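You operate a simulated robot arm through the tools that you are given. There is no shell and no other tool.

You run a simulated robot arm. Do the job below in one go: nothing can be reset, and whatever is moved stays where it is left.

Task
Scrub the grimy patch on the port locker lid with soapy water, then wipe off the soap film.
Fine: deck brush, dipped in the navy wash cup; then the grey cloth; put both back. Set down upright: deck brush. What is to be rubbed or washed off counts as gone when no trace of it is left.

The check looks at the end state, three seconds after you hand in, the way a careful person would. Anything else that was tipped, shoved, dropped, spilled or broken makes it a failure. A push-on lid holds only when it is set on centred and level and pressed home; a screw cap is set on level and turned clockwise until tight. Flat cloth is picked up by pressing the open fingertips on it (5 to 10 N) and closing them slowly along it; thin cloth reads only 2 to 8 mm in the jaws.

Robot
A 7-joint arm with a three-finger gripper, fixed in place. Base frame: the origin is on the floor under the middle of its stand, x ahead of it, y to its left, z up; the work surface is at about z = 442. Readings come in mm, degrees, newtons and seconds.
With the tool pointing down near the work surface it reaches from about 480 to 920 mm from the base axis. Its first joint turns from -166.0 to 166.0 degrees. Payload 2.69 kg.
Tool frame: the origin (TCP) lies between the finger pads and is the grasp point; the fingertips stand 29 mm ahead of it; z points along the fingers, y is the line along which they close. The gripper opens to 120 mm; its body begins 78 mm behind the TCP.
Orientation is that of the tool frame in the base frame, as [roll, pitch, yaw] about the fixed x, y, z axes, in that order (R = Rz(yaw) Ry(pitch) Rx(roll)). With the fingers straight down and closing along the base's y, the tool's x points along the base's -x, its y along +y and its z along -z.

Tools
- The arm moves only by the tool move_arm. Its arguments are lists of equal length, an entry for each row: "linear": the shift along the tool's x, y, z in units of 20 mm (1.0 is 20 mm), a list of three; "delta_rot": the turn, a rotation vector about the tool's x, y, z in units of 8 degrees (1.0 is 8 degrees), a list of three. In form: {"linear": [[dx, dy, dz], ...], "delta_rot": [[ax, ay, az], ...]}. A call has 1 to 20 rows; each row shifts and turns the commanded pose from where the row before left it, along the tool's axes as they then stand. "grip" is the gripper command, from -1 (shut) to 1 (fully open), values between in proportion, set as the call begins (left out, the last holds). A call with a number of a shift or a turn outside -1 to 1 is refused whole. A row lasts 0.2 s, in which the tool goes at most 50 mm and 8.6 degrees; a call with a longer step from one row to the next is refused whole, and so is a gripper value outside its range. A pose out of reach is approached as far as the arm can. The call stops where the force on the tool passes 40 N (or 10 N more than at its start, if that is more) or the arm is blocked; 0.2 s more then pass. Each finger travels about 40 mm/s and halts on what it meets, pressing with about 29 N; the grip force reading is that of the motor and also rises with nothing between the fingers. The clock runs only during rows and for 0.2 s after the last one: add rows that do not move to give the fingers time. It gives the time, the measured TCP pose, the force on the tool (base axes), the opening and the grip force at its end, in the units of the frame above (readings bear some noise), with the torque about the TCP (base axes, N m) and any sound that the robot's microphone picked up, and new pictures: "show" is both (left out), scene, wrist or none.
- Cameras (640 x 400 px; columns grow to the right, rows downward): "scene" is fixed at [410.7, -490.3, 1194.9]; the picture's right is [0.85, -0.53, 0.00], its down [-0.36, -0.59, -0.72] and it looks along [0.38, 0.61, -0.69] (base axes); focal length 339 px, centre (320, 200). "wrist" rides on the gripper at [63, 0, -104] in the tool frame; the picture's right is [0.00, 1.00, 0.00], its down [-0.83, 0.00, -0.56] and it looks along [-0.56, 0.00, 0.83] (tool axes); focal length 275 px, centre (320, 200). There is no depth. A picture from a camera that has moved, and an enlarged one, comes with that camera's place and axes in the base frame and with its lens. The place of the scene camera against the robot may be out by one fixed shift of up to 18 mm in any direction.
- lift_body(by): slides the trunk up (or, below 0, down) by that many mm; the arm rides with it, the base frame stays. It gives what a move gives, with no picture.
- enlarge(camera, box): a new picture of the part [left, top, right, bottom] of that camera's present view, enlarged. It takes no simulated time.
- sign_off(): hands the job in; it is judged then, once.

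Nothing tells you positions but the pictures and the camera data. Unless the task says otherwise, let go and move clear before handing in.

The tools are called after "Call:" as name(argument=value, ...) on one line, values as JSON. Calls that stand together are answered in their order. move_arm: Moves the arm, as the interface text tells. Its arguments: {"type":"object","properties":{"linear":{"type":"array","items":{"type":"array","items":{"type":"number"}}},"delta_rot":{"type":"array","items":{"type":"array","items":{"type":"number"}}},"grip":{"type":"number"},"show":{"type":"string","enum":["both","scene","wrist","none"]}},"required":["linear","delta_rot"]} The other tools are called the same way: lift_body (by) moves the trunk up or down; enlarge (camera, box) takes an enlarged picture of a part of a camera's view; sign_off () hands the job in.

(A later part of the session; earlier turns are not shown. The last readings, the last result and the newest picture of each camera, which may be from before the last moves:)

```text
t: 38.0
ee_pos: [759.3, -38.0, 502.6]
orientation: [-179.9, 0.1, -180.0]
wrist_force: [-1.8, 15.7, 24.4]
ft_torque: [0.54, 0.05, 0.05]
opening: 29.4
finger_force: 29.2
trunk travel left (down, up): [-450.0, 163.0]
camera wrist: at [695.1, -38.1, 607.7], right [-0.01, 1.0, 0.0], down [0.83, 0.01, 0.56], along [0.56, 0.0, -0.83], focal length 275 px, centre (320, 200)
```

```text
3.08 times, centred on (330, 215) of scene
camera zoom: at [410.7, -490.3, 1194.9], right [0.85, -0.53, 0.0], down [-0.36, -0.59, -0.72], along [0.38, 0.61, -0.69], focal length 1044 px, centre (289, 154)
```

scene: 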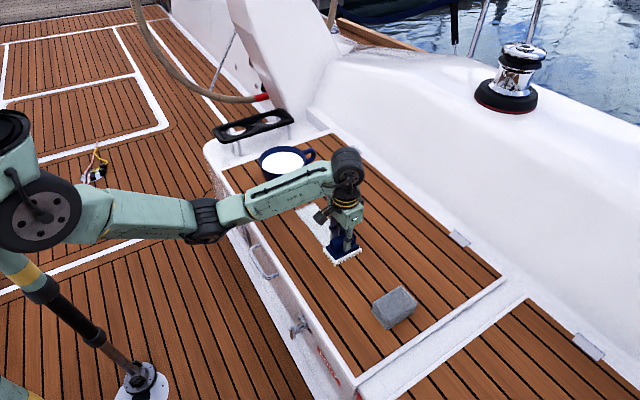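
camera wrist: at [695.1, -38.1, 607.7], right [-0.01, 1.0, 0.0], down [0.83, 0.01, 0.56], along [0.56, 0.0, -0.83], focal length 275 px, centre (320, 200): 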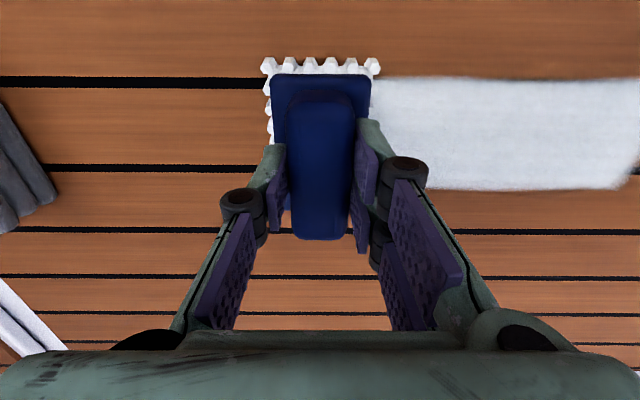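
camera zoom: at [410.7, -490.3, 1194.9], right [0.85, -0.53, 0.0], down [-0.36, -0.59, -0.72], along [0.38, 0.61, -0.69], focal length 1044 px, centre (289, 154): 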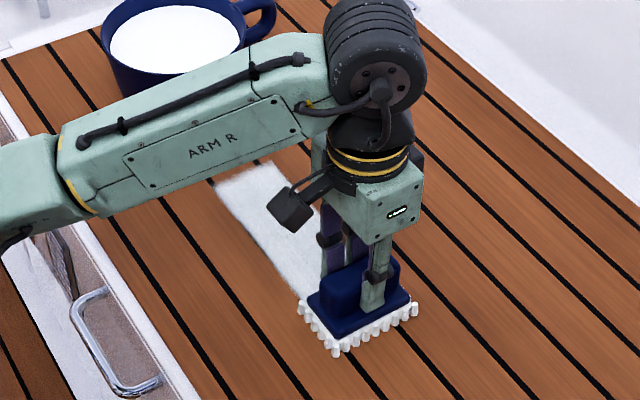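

The stroke left an even white film over the patch; force rose to 24 N, so I ease up about 1.5 mm. I scrub back toward +y.

Call:
move_arm(linear=[[0, 0.2, -0.07], [0, 0.7, 0], [0, 0.7, 0], [0, 0.7, 0], [0, 0.7, 0], [0, 0.7, 0], [0, 0.7, 0], [0, 0.7, 0], [0, 0.7, 0], [0, 0.7, 0], [0, 0.7, 0], [0, 0.7, 0], [0, 0.7, 0], [0, 0.7, 0], [0, 0.5, 0], [0, 0, 0]], delta_rot=[[0, 0, 0], [0, 0, 0], [0, 0, 0], [0, 0, 0], [0, 0, 0], [0, 0, 0], [0, 0, 0], [0, 0, 0], [0, 0, 0], [0, 0, 0], [0, 0, 0], [0, 0, 0], [0, 0, 0], [0, 0, 0], [0, 0, 0], [0, 0, 0]])

Call:
enlarge(camera="wrist", box=[0, 40, 280, 220])

Call:
enlarge(camera="scene", box=[280, 180, 400, 280])

```text
t: 41.4
ee_pos: [757.9, 158.3, 503.5]
orientation: [-179.9, 0.0, 179.8]
wrist_force: [-1.5, -7.0, 7.9]
ft_torque: [-0.2, 0.11, 0.02]
opening: 29.2
finger_force: 28.4
trunk travel left (down, up): [-450.0, 163.0]
camera wrist: at [694.9, 157.9, 607.7], right [0.0, 1.0, 0.0], down [0.83, 0.0, 0.56], along [0.56, 0.0, -0.83], focal length 275 px, centre (320, 200)
```

scene: 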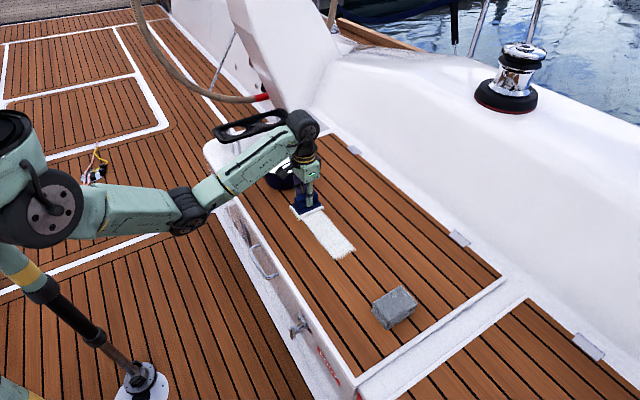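
wrist: 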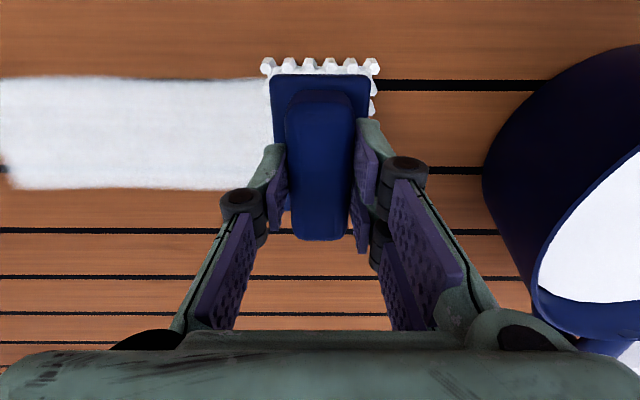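

```text
2.22 times, centred on (140, 130) of wrist
camera zoom: at [694.9, 157.9, 607.7], right [0.0, 1.0, 0.0], down [0.83, 0.0, 0.56], along [0.56, 0.0, -0.83], focal length 612 px, centre (720, 356)
```

zoom: 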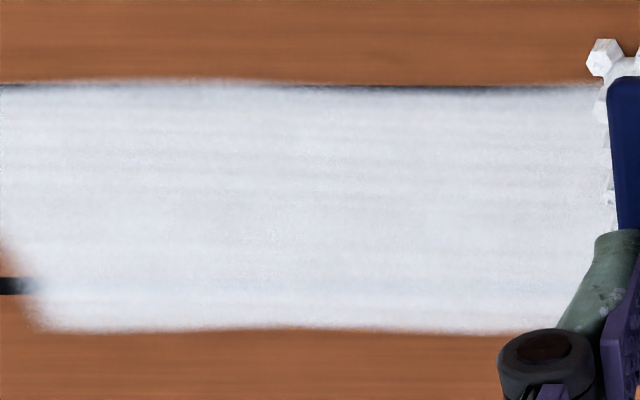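

```text
4.00 times, centred on (340, 230) of scene
camera zoom: at [410.7, -490.3, 1194.9], right [0.85, -0.53, 0.0], down [-0.36, -0.59, -0.72], along [0.38, 0.61, -0.69], focal length 1357 px, centre (240, 80)
```

zoom: 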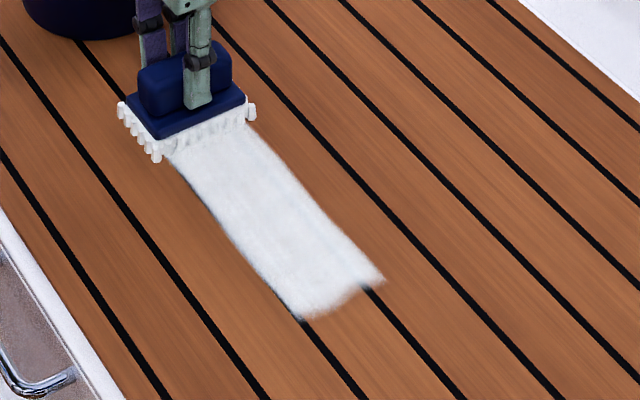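

The white film is uniform over the whole former patch, but I'll scrub more to be sure no grime remains beneath. One full round trip at a light-to-moderate press.

Call:
move_arm(linear=[[0, -0.98, 0.04], [0, -0.98, 0], [0, -0.98, 0], [0, -0.98, 0], [0, -0.98, 0], [0, -0.98, 0], [0, -0.98, 0], [0, -0.98, 0], [0, -0.98, 0], [0, -0.98, 0], [0, 0.98, 0], [0, 0.98, 0], [0, 0.98, 0], [0, 0.98, 0], [0, 0.98, 0], [0, 0.98, 0], [0, 0.98, 0], [0, 0.98, 0], [0, 0.98, 0], [0, 0.98, 0]], delta_rot=[[0, 0, 0], [0, 0, 0], [0, 0, 0], [0, 0, 0], [0, 0, 0], [0, 0, 0], [0, 0, 0], [0, 0, 0], [0, 0, 0], [0, 0, 0], [0, 0, 0], [0, 0, 0], [0, 0, 0], [0, 0, 0], [0, 0, 0], [0, 0, 0], [0, 0, 0], [0, 0, 0], [0, 0, 0], [0, 0, 0]], show="scene")

Call:
enlarge(camera="scene", box=[280, 180, 400, 280])

```text
t: 45.6
ee_pos: [756.2, 158.9, 504.0]
orientation: [179.9, 0.1, 179.9]
wrist_force: [-0.7, -10.4, 15.8]
ft_torque: [-0.34, 0.02, 0.0]
opening: 29.5
finger_force: 29.1
trunk travel left (down, up): [-450.0, 163.0]
```

scene: 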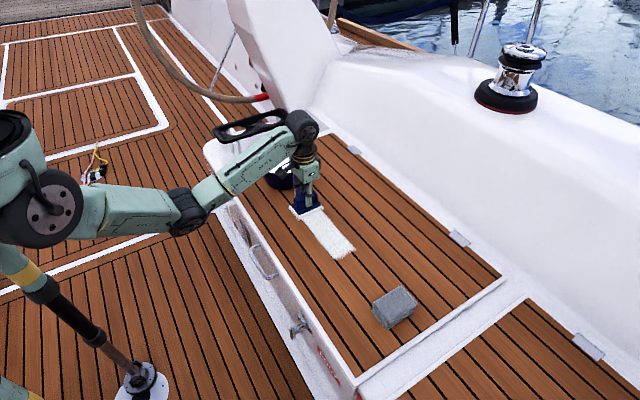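

```text
4.00 times, centred on (340, 230) of scene
camera zoom: at [410.7, -490.3, 1194.9], right [0.85, -0.53, 0.0], down [-0.36, -0.59, -0.72], along [0.38, 0.61, -0.69], focal length 1357 px, centre (240, 80)
```

zoom: 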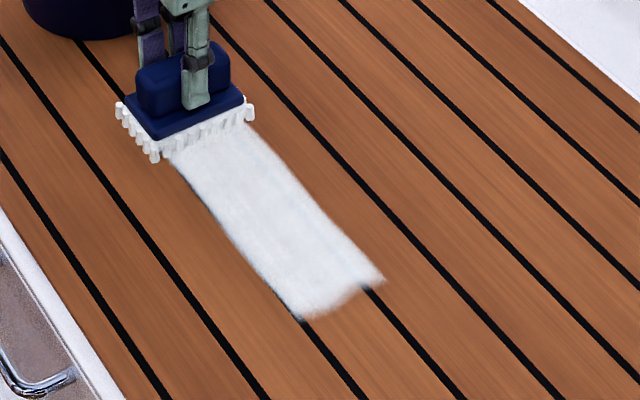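

Film looks even whiter; I'll do one more round trip with a small sideways weave so the tufts cover everything.

Call:
move_arm(linear=[[-0.3, -0.95, 0], [0, -0.98, 0], [0.3, -0.98, 0], [0, -0.98, 0], [-0.3, -0.98, 0], [0, -0.98, 0], [0.3, -0.98, 0], [0, -0.98, 0], [-0.3, -0.98, 0], [0, -0.98, 0], [0.6, 0.9, 0], [0, 0.98, 0], [-0.3, 0.98, 0], [0, 0.98, 0], [0.3, 0.98, 0], [0, 0.98, 0], [-0.3, 0.98, 0], [0, 0.98, 0], [0.3, 0.98, 0], [-0.3, 0.98, 0]], delta_rot=[[0, 0, 0], [0, 0, 0], [0, 0, 0], [0, 0, 0], [0, 0, 0], [0, 0, 0], [0, 0, 0], [0, 0, 0], [0, 0, 0], [0, 0, 0], [0, 0, 0], [0, 0, 0], [0, 0, 0], [0, 0, 0], [0, 0, 0], [0, 0, 0], [0, 0, 0], [0, 0, 0], [0, 0, 0], [0, 0, 0]], show="scene")

Call:
enlarge(camera="scene", box=[280, 180, 400, 280])

```text
t: 49.8
ee_pos: [758.3, 158.0, 503.1]
orientation: [180.0, 0.0, -180.0]
wrist_force: [-3.7, -8.8, 11.7]
ft_torque: [-0.25, 0.12, 0.02]
opening: 29.4
finger_force: 29.3
trunk travel left (down, up): [-450.0, 163.0]
```

scene: 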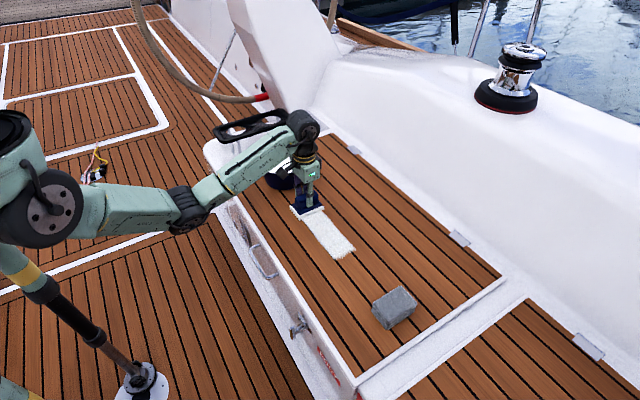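

```text
4.00 times, centred on (340, 230) of scene
camera zoom: at [410.7, -490.3, 1194.9], right [0.85, -0.53, 0.0], down [-0.36, -0.59, -0.72], along [0.38, 0.61, -0.69], focal length 1357 px, centre (240, 80)
```

zoom: 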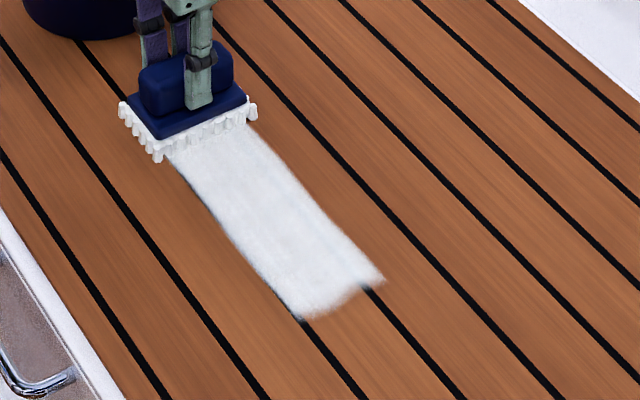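

Scrubbing looks complete. I lift the brush and carry it back above its original place, turning it back 3°.

Call:
move_arm(linear=[[0, 0, -0.4], [0, 0, -0.8], [0, 0, -0.8], [0, -0.995, -0.3], [0, -0.995, 0], [0, -0.995, 0], [0, -0.995, 0], [0, -0.995, 0], [0, -0.995, 0], [0, -0.995, 0], [0, -0.995, 0], [0, -0.995, 0], [0, -0.995, 0], [0, -0.995, 0], [0, -0.995, 0], [0, -0.995, 0], [0, -0.995, 0], [0, -0.995, 0], [0, 0, 0], [0, 0, 0]], delta_rot=[[0, 0, 0], [0, 0, 0], [0, 0, 0], [0, 0, 0], [0, 0, 0], [0, 0, 0], [0, 0, 0], [0, 0, 0], [0, 0, 0], [0, 0, 0], [0, 0, 0], [0, 0, 0], [0, 0, 0], [0, 0, 0], [0, 0, 0], [0, 0, 0], [0, 0, 0], [0, 0, 0], [0, 0, -0.3625], [0, 0, 0]])

Call:
enlarge(camera="wrist", box=[360, 40, 640, 220])

Call:
enlarge(camera="scene", box=[250, 140, 430, 340])

```text
t: 54.0
ee_pos: [759.7, -139.6, 548.4]
orientation: [-180.0, 0.0, -177.1]
wrist_force: [0.3, -0.9, 0.1]
ft_torque: [0.0, -0.01, 0.03]
opening: 29.3
finger_force: 28.7
trunk travel left (down, up): [-450.0, 163.0]
camera wrist: at [696.3, -144.5, 652.2], right [-0.06, 1.0, 0.0], down [0.83, 0.05, 0.56], along [0.55, 0.03, -0.83], focal length 275 px, centre (320, 200)
```

scene: 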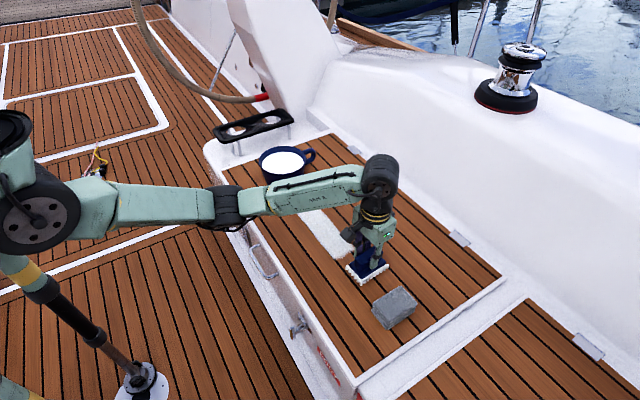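
wrist: 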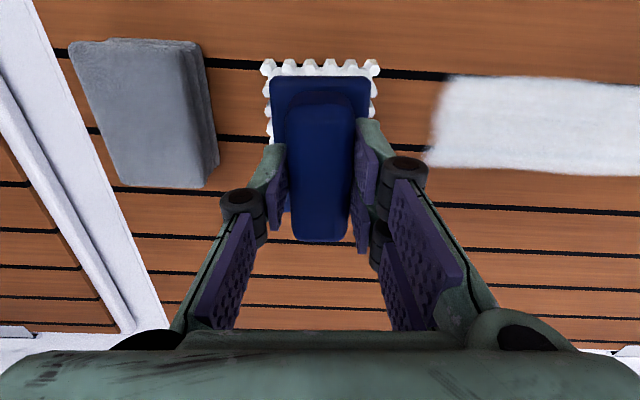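

```text
2.22 times, centred on (500, 130) of wrist
camera zoom: at [696.3, -144.5, 652.2], right [-0.06, 1.0, 0.0], down [0.83, 0.05, 0.56], along [0.55, 0.03, -0.83], focal length 612 px, centre (-80, 356)
```

zoom: 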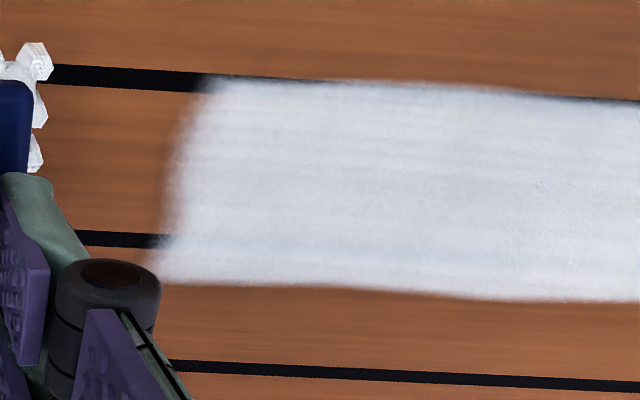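

```text
2.00 times, centred on (340, 240) of scene
camera zoom: at [410.7, -490.3, 1194.9], right [0.85, -0.53, 0.0], down [-0.36, -0.59, -0.72], along [0.38, 0.61, -0.69], focal length 678 px, centre (280, 120)
```

zoom: 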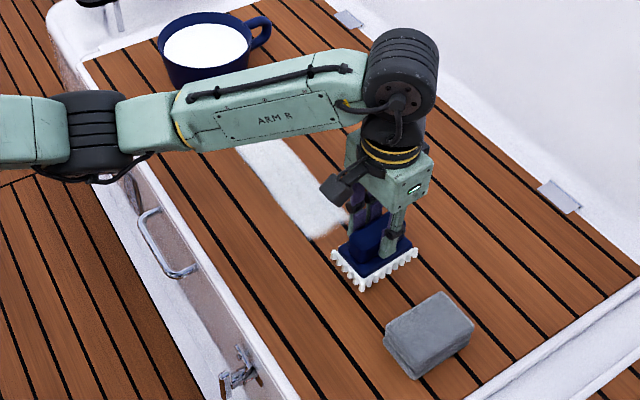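

The brush is back above its starting spot. I lower it gently to the deck.

Call:
move_arm(linear=[[0, 0, 0.7], [0, 0, 0.7], [0, 0, 0.4], [0, 0, 0.2], [0, 0, 0.1], [0, 0, 0.05], [0, 0, 0]], delta_rot=[[0, 0, 0], [0, 0, 0], [0, 0, 0], [0, 0, 0], [0, 0, 0], [0, 0, 0], [0, 0, 0]], show="none")

```text
t: 55.6
ee_pos: [758.2, -140.9, 504.2]
orientation: [-180.0, 0.0, -177.1]
wrist_force: [-0.2, 0.5, -1.4]
ft_torque: [0.0, -0.02, 0.01]
opening: 29.3
finger_force: 29.1
trunk travel left (down, up): [-450.0, 163.0]
```

No contact force yet; a further millimetre or so down.

Call:
move_arm(linear=[[0, 0, 0.04], [0, 0, 0.03], [0, 0, 0]], delta_rot=[[0, 0, 0], [0, 0, 0], [0, 0, 0]], show="none")

```text
t: 56.4
ee_pos: [758.0, -140.9, 503.4]
orientation: [-179.9, -0.1, -177.1]
wrist_force: [-0.6, 1.1, -0.3]
ft_torque: [-0.01, 0.0, -0.01]
opening: 29.2
finger_force: 29.0
trunk travel left (down, up): [-450.0, 163.0]
```

Call:
move_arm(linear=[[0, 0, 0.04], [0, 0, 0.03], [0, 0, 0]], delta_rot=[[0, 0, 0], [0, 0, 0], [0, 0, 0]], show="scene")

Call:
enlarge(camera="scene", box=[330, 220, 410, 310])

```text
t: 57.2
ee_pos: [760.2, -141.7, 503.4]
orientation: [-180.0, 0.1, -177.0]
wrist_force: [1.6, 0.2, 2.9]
ft_torque: [0.07, 0.04, -0.02]
opening: 29.3
finger_force: 29.0
trunk travel left (down, up): [-450.0, 163.0]
```

scene: 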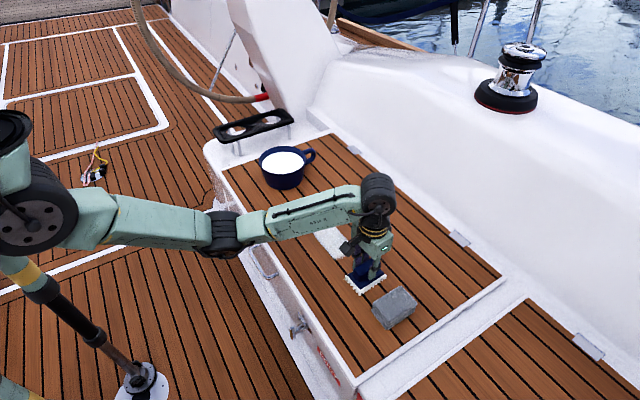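

```text
4.44 times, centred on (370, 265) of scene
camera zoom: at [410.7, -490.3, 1194.9], right [0.85, -0.53, 0.0], down [-0.36, -0.59, -0.72], along [0.38, 0.61, -0.69], focal length 1507 px, centre (98, -89)
```

zoom: 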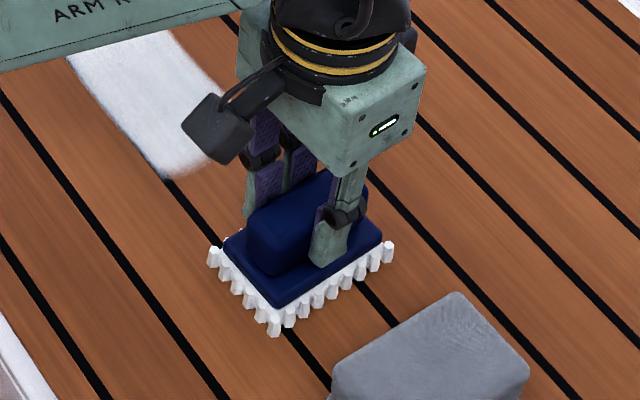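

The brush rests on the deck at about 3 N, in its original spot. I open the fingers moderately and rise straight up.

Call:
move_arm(linear=[[0, 0, 0], [0, 0, 0], [0, 0, 0], [0, 0, 0], [0, 0, 0], [0, 0, 0]], delta_rot=[[0, 0, 0], [0, 0, 0], [0, 0, 0], [0, 0, 0], [0, 0, 0], [0, 0, 0]], grip=0.167)

Call:
move_arm(linear=[[0, 0, -0.4], [0, 0, -0.8], [0, 0, -1], [0, 0, -1], [0, 0, -1], [0, 0, -1], [0, 0, -1], [0, 0, -1], [0, 0, 0]], delta_rot=[[0, 0, 0], [0, 0, 0], [0, 0, 0], [0, 0, 0], [0, 0, 0], [0, 0, 0], [0, 0, 0], [0, 0, 0], [0, 0, 0]])

Call:
enlarge(camera="wrist", box=[80, 20, 400, 220])

Call:
enlarge(camera="scene", box=[330, 230, 430, 340])

```text
t: 58.6
ee_pos: [759.2, -140.9, 503.7]
orientation: [-180.0, 0.1, -177.1]
wrist_force: [-0.4, -0.1, -0.4]
ft_torque: [-0.02, 0.01, 0.01]
opening: 70.0
finger_force: 0.0
trunk travel left (down, up): [-450.0, 163.0]
camera wrist: at [696.0, -145.3, 606.9], right [-0.06, 1.0, 0.0], down [0.83, 0.05, 0.56], along [0.55, 0.03, -0.83], focal length 275 px, centre (320, 200)
```

scene: 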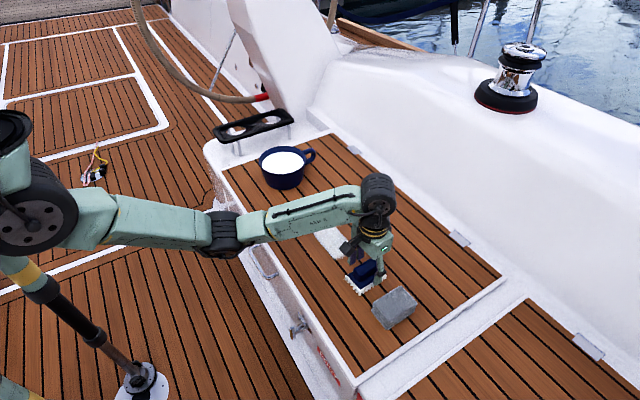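
wrist: 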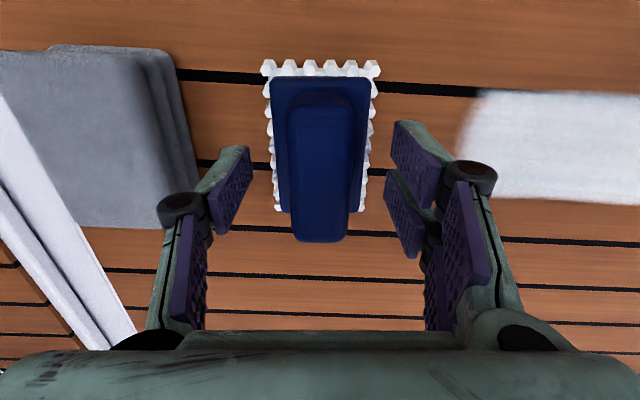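

```text
t: 60.6
ee_pos: [760.9, -140.7, 649.8]
orientation: [-180.0, 0.1, -177.1]
wrist_force: [0.5, -0.1, -0.7]
ft_torque: [0.01, 0.0, 0.0]
opening: 69.9
finger_force: 0.1
trunk travel left (down, up): [-450.0, 163.0]
camera wrist: at [697.4, -144.8, 753.5], right [-0.06, 1.0, 0.0], down [0.83, 0.05, 0.56], along [0.55, 0.03, -0.83], focal length 275 px, centre (320, 200)
```

scene: 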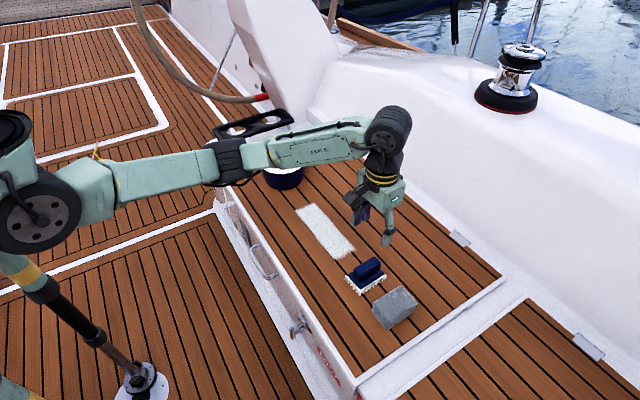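
wrist: 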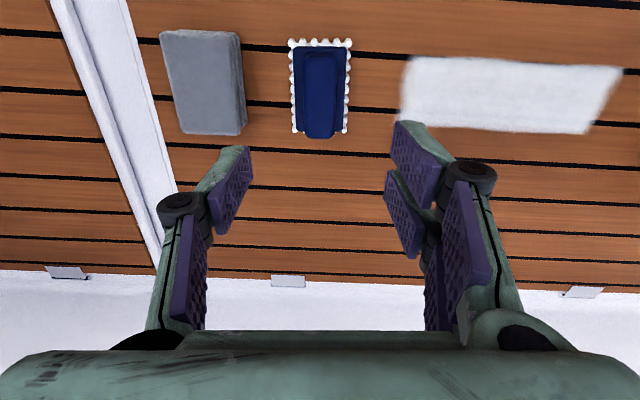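

```text
2.00 times, centred on (240, 120) of wrist
camera zoom: at [697.4, -144.8, 753.5], right [-0.06, 1.0, 0.0], down [0.83, 0.05, 0.56], along [0.55, 0.03, -0.83], focal length 551 px, centre (480, 360)
```

zoom: 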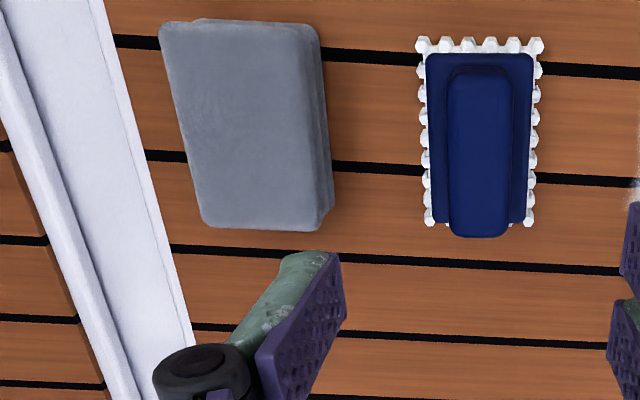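

```text
3.64 times, centred on (380, 285) of scene
camera zoom: at [410.7, -490.3, 1194.9], right [0.85, -0.53, 0.0], down [-0.36, -0.59, -0.72], along [0.38, 0.61, -0.69], focal length 1233 px, centre (102, -109)
```

zoom: 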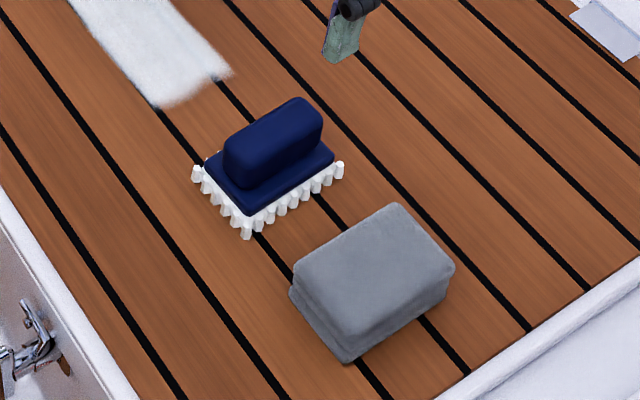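

The brush stands upright in its old place. The grey cloth is a folded pad of roughly 90 × 60 × 30 mm centred near (761, -252); I move over it for a direct look.

Call:
move_arm(linear=[[0, 0, 0], [0, -0.93, 0.2], [0, -0.93, 0.2], [0, -0.93, 0.3], [0, -0.93, 0.3], [0, -0.93, 0.3], [0, -0.92, 0.2], [0, 0, 0]], delta_rot=[[0, 0, 0.3625], [0, 0, 0], [0, 0, 0], [0, 0, 0], [0, 0, 0], [0, 0, 0], [0, 0, 0], [0, 0, 0]], grip=0.3)

Call:
enlarge(camera="wrist", box=[220, 10, 460, 180])

Call:
enlarge(camera="scene", box=[360, 270, 430, 340])

```text
t: 62.4
ee_pos: [759.3, -253.0, 616.7]
orientation: [179.9, 0.0, 180.0]
wrist_force: [0.6, 1.2, 0.4]
ft_torque: [0.01, -0.03, 0.01]
opening: 78.0
finger_force: 0.1
trunk travel left (down, up): [-450.0, 163.0]
camera wrist: at [695.3, -254.0, 721.0], right [0.0, 1.0, 0.0], down [0.83, 0.0, 0.56], along [0.56, 0.0, -0.83], focal length 275 px, centre (320, 200)
```

scene: 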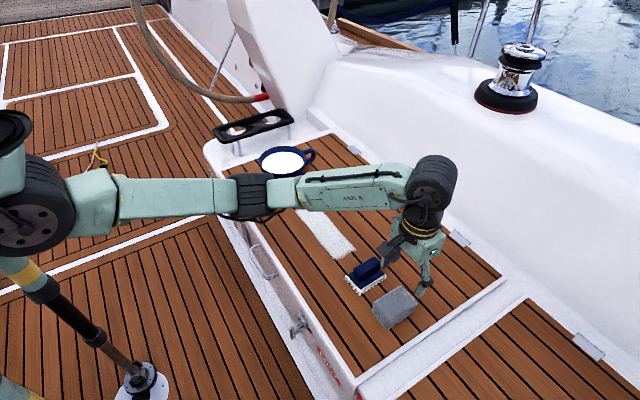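
wrist: 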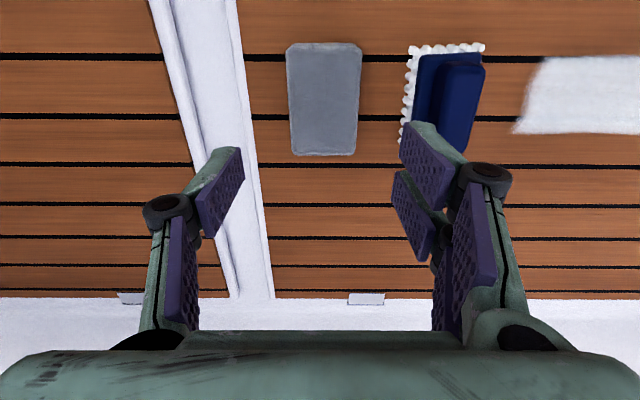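

```text
2.35 times, centred on (340, 95) of wrist
camera zoom: at [695.3, -254.0, 721.0], right [0.0, 1.0, 0.0], down [0.83, 0.0, 0.56], along [0.56, 0.0, -0.83], focal length 648 px, centre (273, 447)
```

zoom: 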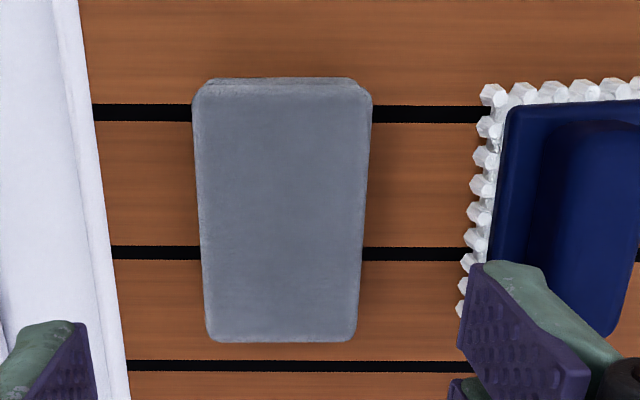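

```text
5.71 times, centred on (395, 305) of scene
camera zoom: at [410.7, -490.3, 1194.9], right [0.85, -0.53, 0.0], down [-0.36, -0.59, -0.72], along [0.38, 0.61, -0.69], focal length 1938 px, centre (-109, -400)
```

zoom: 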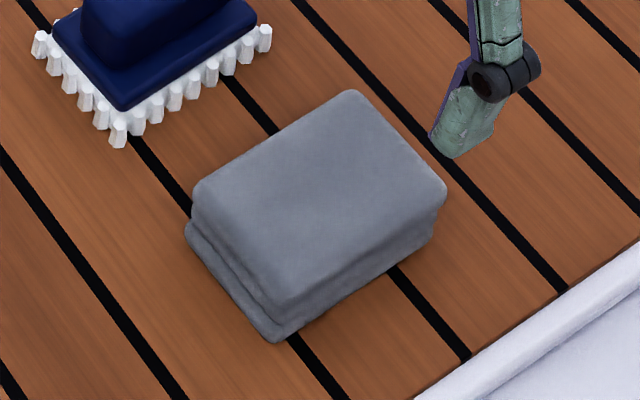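

The pad's top is aligned with the base axes, about 61 mm wide in y, centred near (763, -250). I set the opening to 72 mm and lower to just above its top.

Call:
move_arm(linear=[[-0.15, 0.19, 0], [0, 0, 0.9], [0, 0, 0.9], [0, 0, 0.9], [0, 0, 0.9], [0, 0, 0.9], [0, 0, 0.7], [0, 0, 0]], delta_rot=[[0, 0, 0], [0, 0, 0], [0, 0, 0], [0, 0, 0], [0, 0, 0], [0, 0, 0], [0, 0, 0], [0, 0, 0]], grip=0.22)

Call:
enlarge(camera="wrist", box=[140, 20, 500, 250])

Call:
enlarge(camera="scene", box=[340, 230, 440, 340])

```text
t: 64.2
ee_pos: [760.4, -250.5, 512.2]
orientation: [179.9, 0.0, -180.0]
wrist_force: [0.3, 0.3, 0.1]
ft_torque: [0.04, -0.01, -0.01]
opening: 73.2
finger_force: 0.1
trunk travel left (down, up): [-450.0, 163.0]
camera wrist: at [698.1, -250.6, 616.1], right [0.0, 1.0, 0.0], down [0.83, 0.0, 0.56], along [0.56, 0.0, -0.83], focal length 275 px, centre (320, 200)
```

scene: 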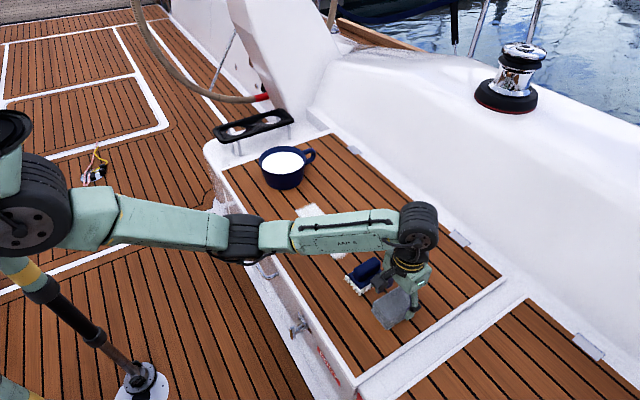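
wrist: 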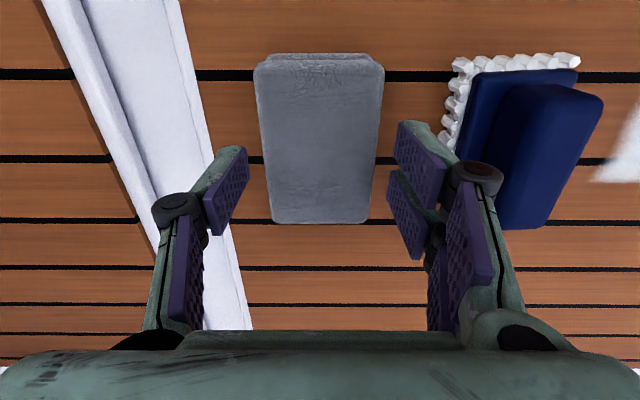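

```text
1.74 times, centred on (320, 135) of wrist
camera zoom: at [698.1, -250.6, 616.1], right [0.0, 1.0, 0.0], down [0.83, 0.0, 0.56], along [0.56, 0.0, -0.83], focal length 479 px, centre (320, 313)
```

zoom: 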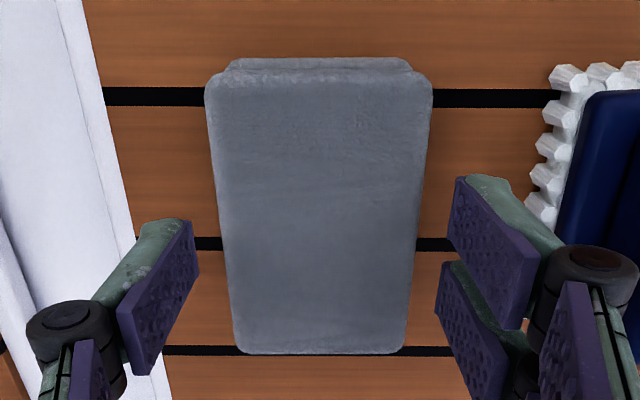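

```text
3.64 times, centred on (390, 285) of scene
camera zoom: at [410.7, -490.3, 1194.9], right [0.85, -0.53, 0.0], down [-0.36, -0.59, -0.72], along [0.38, 0.61, -0.69], focal length 1233 px, centre (66, -109)
```

zoom: 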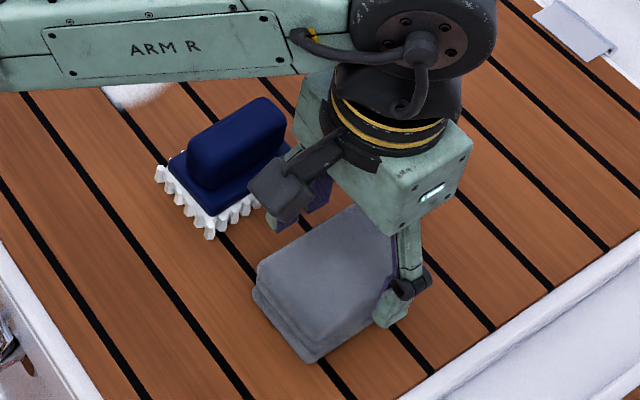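

The pad is exactly centred between the fingers. I lower until the tips are about 11 mm above the deck, beside the pad.

Call:
move_arm(linear=[[0, 0, 0.4], [0, 0, 0.4], [0, 0, 0.4], [0, 0, 0.3], [0, 0, 0]], delta_rot=[[0, 0, 0], [0, 0, 0], [0, 0, 0], [0, 0, 0], [0, 0, 0]])

Call:
enlarge(camera="wrist", box=[140, 20, 500, 250])

Call:
enlarge(camera="scene", box=[340, 230, 440, 340])

```text
t: 65.4
ee_pos: [761.4, -249.1, 481.1]
orientation: [179.9, 0.0, -180.0]
wrist_force: [0.4, 0.3, -0.3]
ft_torque: [0.01, -0.01, -0.02]
opening: 73.3
finger_force: 0.0
trunk travel left (down, up): [-450.0, 163.0]
camera wrist: at [698.2, -249.9, 586.7], right [-0.01, 1.0, 0.0], down [0.83, 0.0, 0.56], along [0.56, 0.0, -0.83], focal length 275 px, centre (320, 200)
```

scene: 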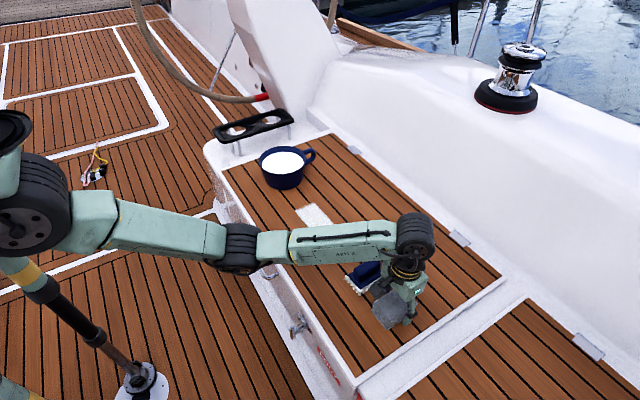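
wrist: 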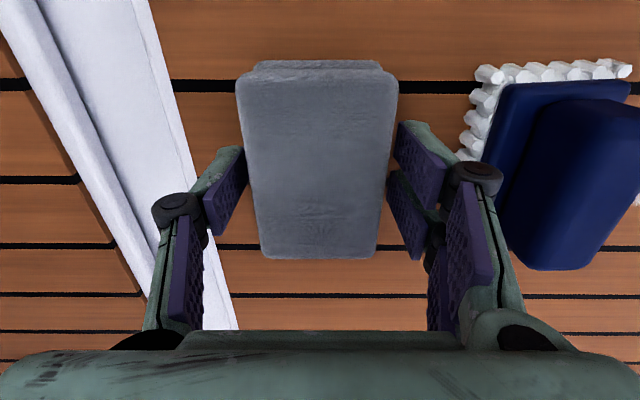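

```text
1.74 times, centred on (320, 135) of wrist
camera zoom: at [698.2, -249.9, 586.7], right [-0.01, 1.0, 0.0], down [0.83, 0.0, 0.56], along [0.56, 0.0, -0.83], focal length 479 px, centre (320, 313)
```

zoom: 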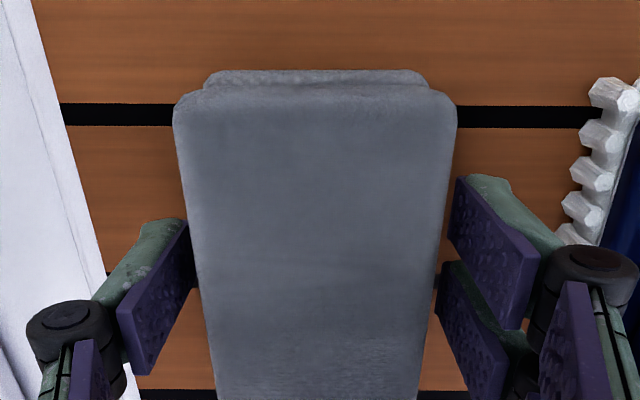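

```text
3.64 times, centred on (390, 285) of scene
camera zoom: at [410.7, -490.3, 1194.9], right [0.85, -0.53, 0.0], down [-0.36, -0.59, -0.72], along [0.38, 0.61, -0.69], focal length 1233 px, centre (66, -109)
```

zoom: 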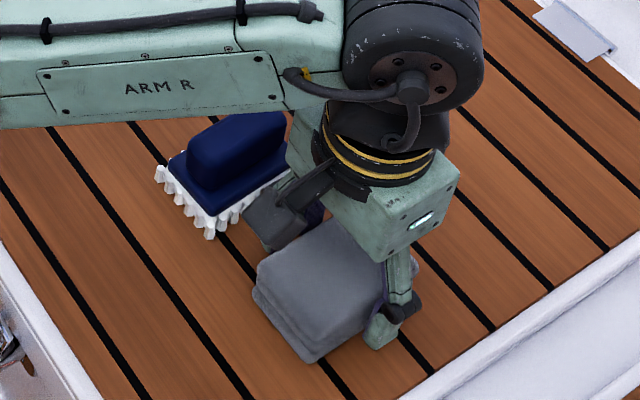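

Fingers straddle the pad with tips clear of the deck. Closing on it.

Call:
move_arm(linear=[[0, 0, 0], [0, 0, 0], [0, 0, 0], [0, 0, 0], [0, 0, 0]], delta_rot=[[0, 0, 0], [0, 0, 0], [0, 0, 0], [0, 0, 0], [0, 0, 0]], grip=-1)

Call:
enlarge(camera="wrist", box=[140, 20, 500, 250])

```text
t: 66.6
ee_pos: [761.5, -249.6, 483.8]
orientation: [-180.0, 0.0, -180.0]
wrist_force: [-0.4, 0.3, 0.5]
ft_torque: [-0.06, 0.03, 0.0]
opening: 59.1
finger_force: 28.9
trunk travel left (down, up): [-450.0, 163.0]
camera wrist: at [698.1, -249.9, 586.9], right [0.0, 1.0, 0.0], down [0.83, 0.0, 0.56], along [0.56, 0.0, -0.83], focal length 275 px, centre (320, 200)
```

scene: 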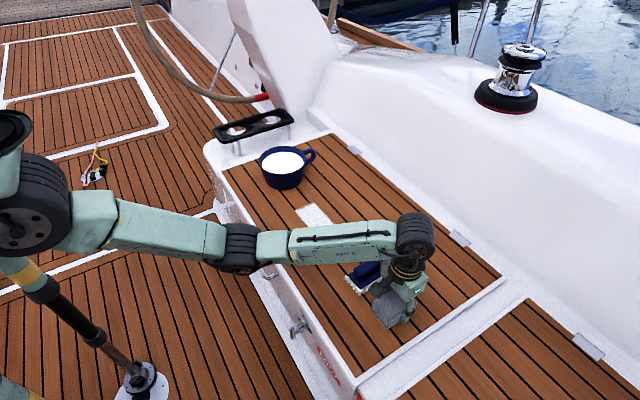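
wrist: 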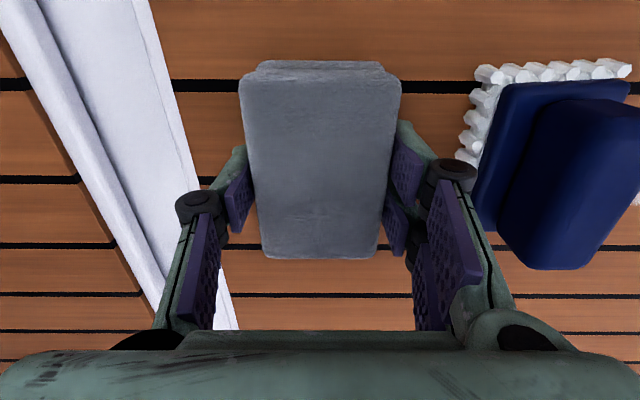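

```text
1.74 times, centred on (320, 135) of wrist
camera zoom: at [698.1, -249.9, 586.9], right [0.0, 1.0, 0.0], down [0.83, 0.0, 0.56], along [0.56, 0.0, -0.83], focal length 479 px, centre (320, 313)
```

zoom: 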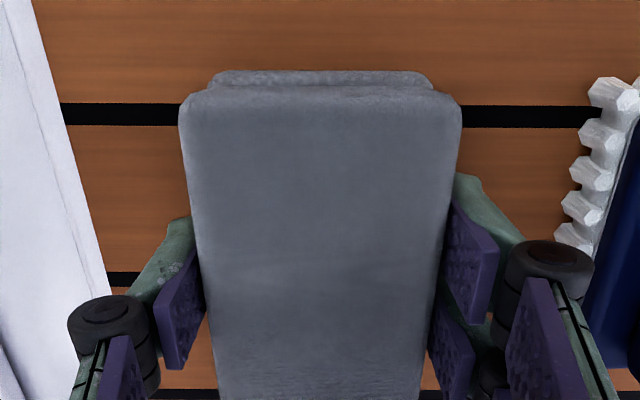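

The pad is held firmly at 59 mm; its home is TCP (761.3, -249.7, 482.5). I lift it well above the brush and carry it toward the +y end of the film.

Call:
move_arm(linear=[[0, 0, -0.4], [0, 0, -0.8], [0, 0, -1], [0, 0, -1], [0, 0, -1], [0, 0, -1], [0, 0, -0.6], [0, 0, 0]], delta_rot=[[0, 0, 0], [0, 0, 0], [0, 0, 0], [0, 0, 0], [0, 0, 0], [0, 0, 0], [0, 0, 0], [0, 0, 0]])

Call:
enlarge(camera="scene", box=[330, 190, 450, 340])

```text
t: 68.4
ee_pos: [761.7, -247.7, 598.4]
orientation: [-180.0, -0.1, 180.0]
wrist_force: [0.1, -0.6, -0.6]
ft_torque: [0.03, 0.03, 0.02]
opening: 59.1
finger_force: 29.3
trunk travel left (down, up): [-450.0, 163.0]
camera wrist: at [698.5, -249.1, 702.9], right [-0.01, 1.0, 0.0], down [0.83, 0.0, 0.56], along [0.56, 0.0, -0.83], focal length 275 px, centre (320, 200)
```

scene: 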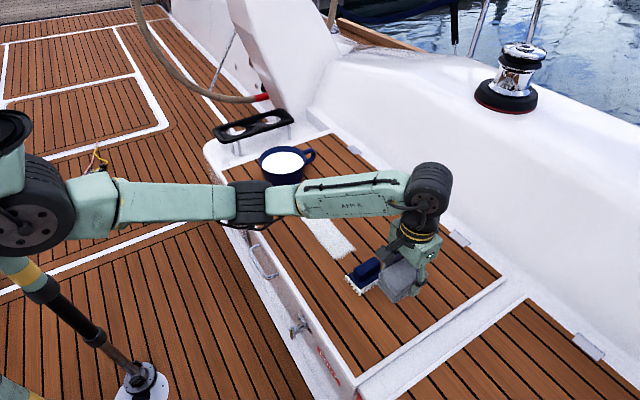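
wrist: 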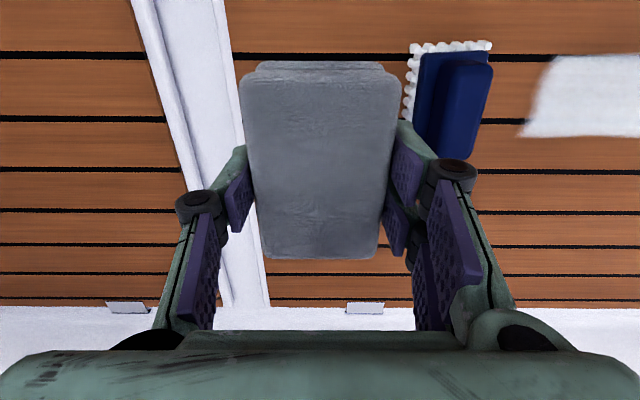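

```text
2.67 times, centred on (390, 265) of scene
camera zoom: at [410.7, -490.3, 1194.9], right [0.85, -0.53, 0.0], down [-0.36, -0.59, -0.72], along [0.38, 0.61, -0.69], focal length 904 px, centre (133, 27)
```

zoom: 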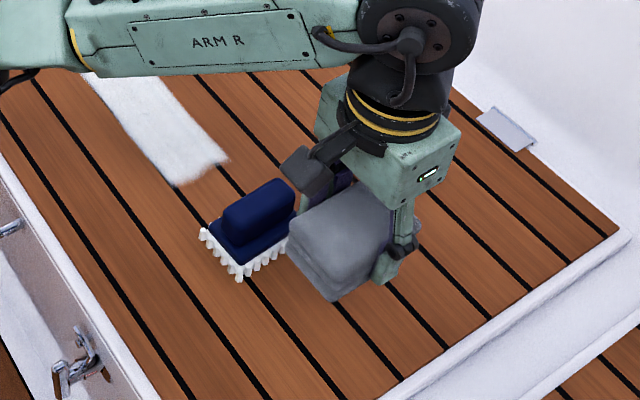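

The pad is lifted cleanly. Travelling over the brush and film to the +y end.

Call:
move_arm(linear=[[0, 1, 0], [0, 1, 0], [0, 1, 0], [0, 1, 0], [0, 1, 0], [0, 1, 0], [0, 1, 0], [0, 1, 0], [0, 1, 0], [0, 1, 0], [0, 1, 0], [0, 1, 0], [0, 1, 0], [0, 1, 0], [0, 1, 0], [0, 1, 0], [0, 1, 0], [0, 1, 0], [0, 1, 0], [0.05, 1, 0]], delta_rot=[[0, 0, 0], [0, 0, 0], [0, 0, 0], [0, 0, 0], [0, 0, 0], [0, 0, 0], [0, 0, 0], [0, 0, 0], [0, 0, 0], [0, 0, 0], [0, 0, 0], [0, 0, 0], [0, 0, 0], [0, 0, 0], [0, 0, 0], [0, 0, 0], [0, 0, 0], [0, 0, 0], [0, 0, 0], [0, 0, 0]], show="none")

Call:
move_arm(linear=[[0, 0.35, 0], [0, 0, 0.9], [0, 0, 0.9], [0, 0, 0.9], [0, 0, 0.9], [0, 0, 0.9], [0, 0, 0.6], [0, 0, 0]], delta_rot=[[0, 0, 0], [0, 0, 0], [0, 0, 0], [0, 0, 0], [0, 0, 0], [0, 0, 0], [0, 0, 0], [0, 0, 0]])

Call:
enlarge(camera="scene", box=[260, 140, 400, 280])

```text
t: 72.6
ee_pos: [761.1, 151.9, 598.1]
orientation: [179.9, -0.1, -180.0]
wrist_force: [0.7, 0.0, 0.0]
ft_torque: [0.01, -0.02, 0.03]
opening: 59.2
finger_force: 28.8
trunk travel left (down, up): [-450.0, 163.0]
```

```text
t: 74.4
ee_pos: [760.9, 158.7, 497.6]
orientation: [-179.9, 0.1, 180.0]
wrist_force: [-0.7, 0.1, -0.8]
ft_torque: [0.0, 0.01, 0.0]
opening: 59.2
finger_force: 28.8
trunk travel left (down, up): [-450.0, 163.0]
camera wrist: at [697.7, 158.2, 602.1], right [0.0, 1.0, 0.0], down [0.83, 0.0, 0.56], along [0.56, 0.0, -0.83], focal length 275 px, centre (320, 200)
```

scene: 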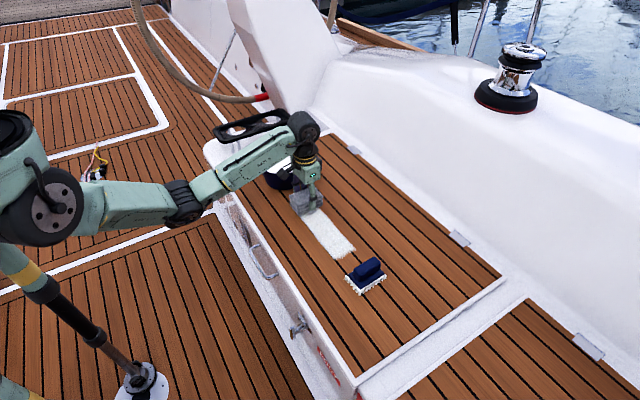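
wrist: 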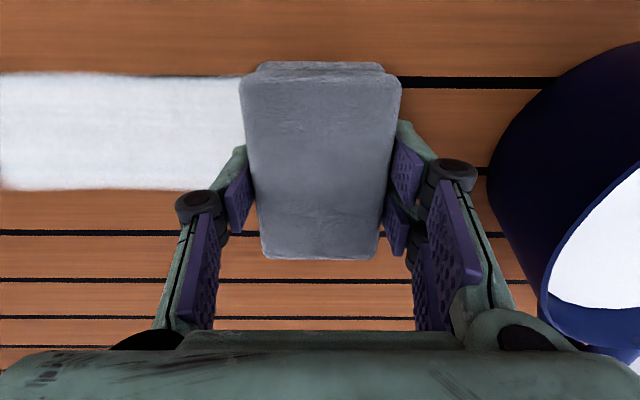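

```text
2.86 times, centred on (330, 210) of scene
camera zoom: at [410.7, -490.3, 1194.9], right [0.85, -0.53, 0.0], down [-0.36, -0.59, -0.72], along [0.38, 0.61, -0.69], focal length 969 px, centre (291, 171)
```

zoom: 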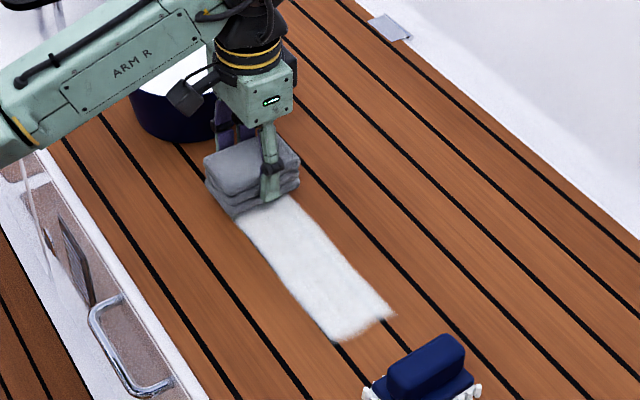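

The pad hovers about 15 mm above the film's +y end, clear of the cup. Lowering to contact.

Call:
move_arm(linear=[[0, 0, 0.3], [0, 0, 0.25], [0, 0, 0.1], [0, 0, 0.1], [0, 0, 0.05], [0, 0, 0]], delta_rot=[[0, 0, 0], [0, 0, 0], [0, 0, 0], [0, 0, 0], [0, 0, 0], [0, 0, 0]], show="none")

```text
t: 75.8
ee_pos: [760.4, 158.0, 482.2]
orientation: [-180.0, 0.2, -180.0]
wrist_force: [2.1, -2.9, 15.0]
ft_torque: [-0.13, 0.41, 0.05]
opening: 58.9
finger_force: 29.3
trunk travel left (down, up): [-450.0, 163.0]
```

Contact at 15 N. First wiping stroke toward -y, stopping short of the brush.

Call:
move_arm(linear=[[0, -0.6, -0.02], [0, -0.7, 0], [0, -0.7, 0], [0, -0.7, 0], [0, -0.7, 0], [0, -0.7, 0], [0, -0.7, 0], [0, -0.7, 0], [0, -0.7, 0], [0, -0.7, 0], [0, -0.7, 0], [0, -0.7, 0], [0, -0.7, 0], [0, -0.5, 0], [0, 0, 0]], delta_rot=[[0, 0, 0], [0, 0, 0], [0, 0, 0], [0, 0, 0], [0, 0, 0], [0, 0, 0], [0, 0, 0], [0, 0, 0], [0, 0, 0], [0, 0, 0], [0, 0, 0], [0, 0, 0], [0, 0, 0], [0, 0, 0], [0, 0, 0]])

Call:
enlarge(camera="scene", box=[260, 140, 400, 300])

Call:
enlarge(camera="wrist", box=[380, 40, 640, 240])

```text
t: 79.0
ee_pos: [760.7, -31.9, 481.5]
orientation: [-179.9, -0.1, 180.0]
wrist_force: [0.2, 6.2, 16.1]
ft_torque: [0.3, -0.08, 0.06]
opening: 58.9
finger_force: 29.0
trunk travel left (down, up): [-450.0, 163.0]
camera wrist: at [697.5, -32.7, 586.2], right [0.0, 1.0, 0.0], down [0.83, 0.0, 0.56], along [0.56, 0.0, -0.83], focal length 275 px, centre (320, 200)
```

scene: 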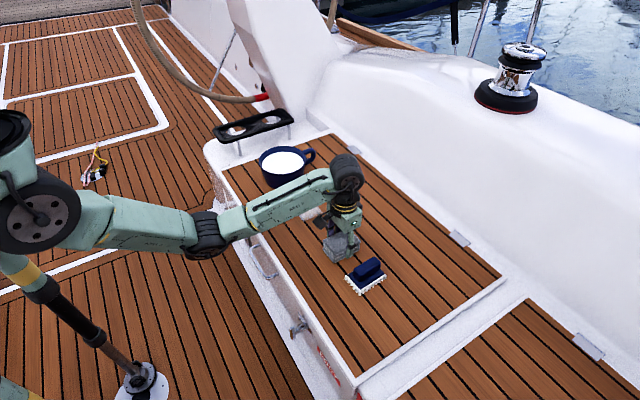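
wrist: 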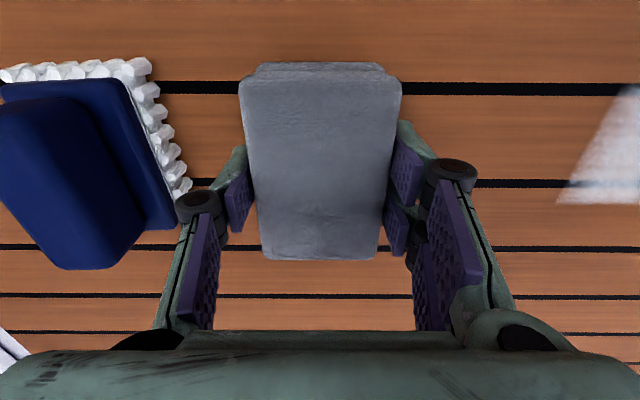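

```text
2.50 times, centred on (330, 220) of scene
camera zoom: at [410.7, -490.3, 1194.9], right [0.85, -0.53, 0.0], down [-0.36, -0.59, -0.72], along [0.38, 0.61, -0.69], focal length 848 px, centre (295, 150)
```

zoom: 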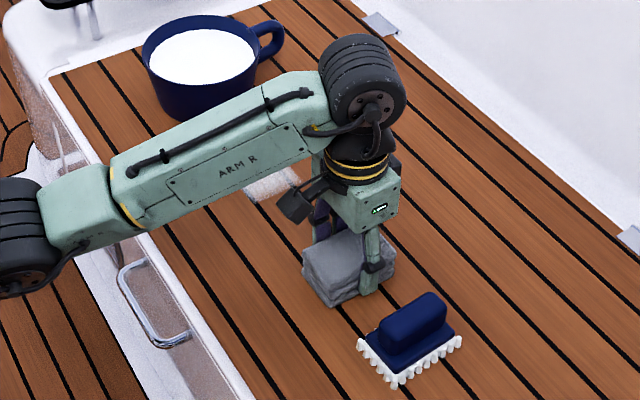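

```text
2.00 times, centred on (510, 140) of wrist
camera zoom: at [697.5, -32.7, 586.2], right [0.0, 1.0, 0.0], down [0.83, 0.0, 0.56], along [0.56, 0.0, -0.83], focal length 551 px, centre (-60, 320)
```

zoom: 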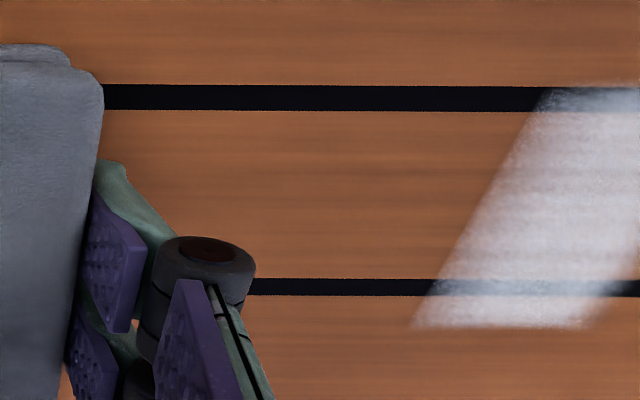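

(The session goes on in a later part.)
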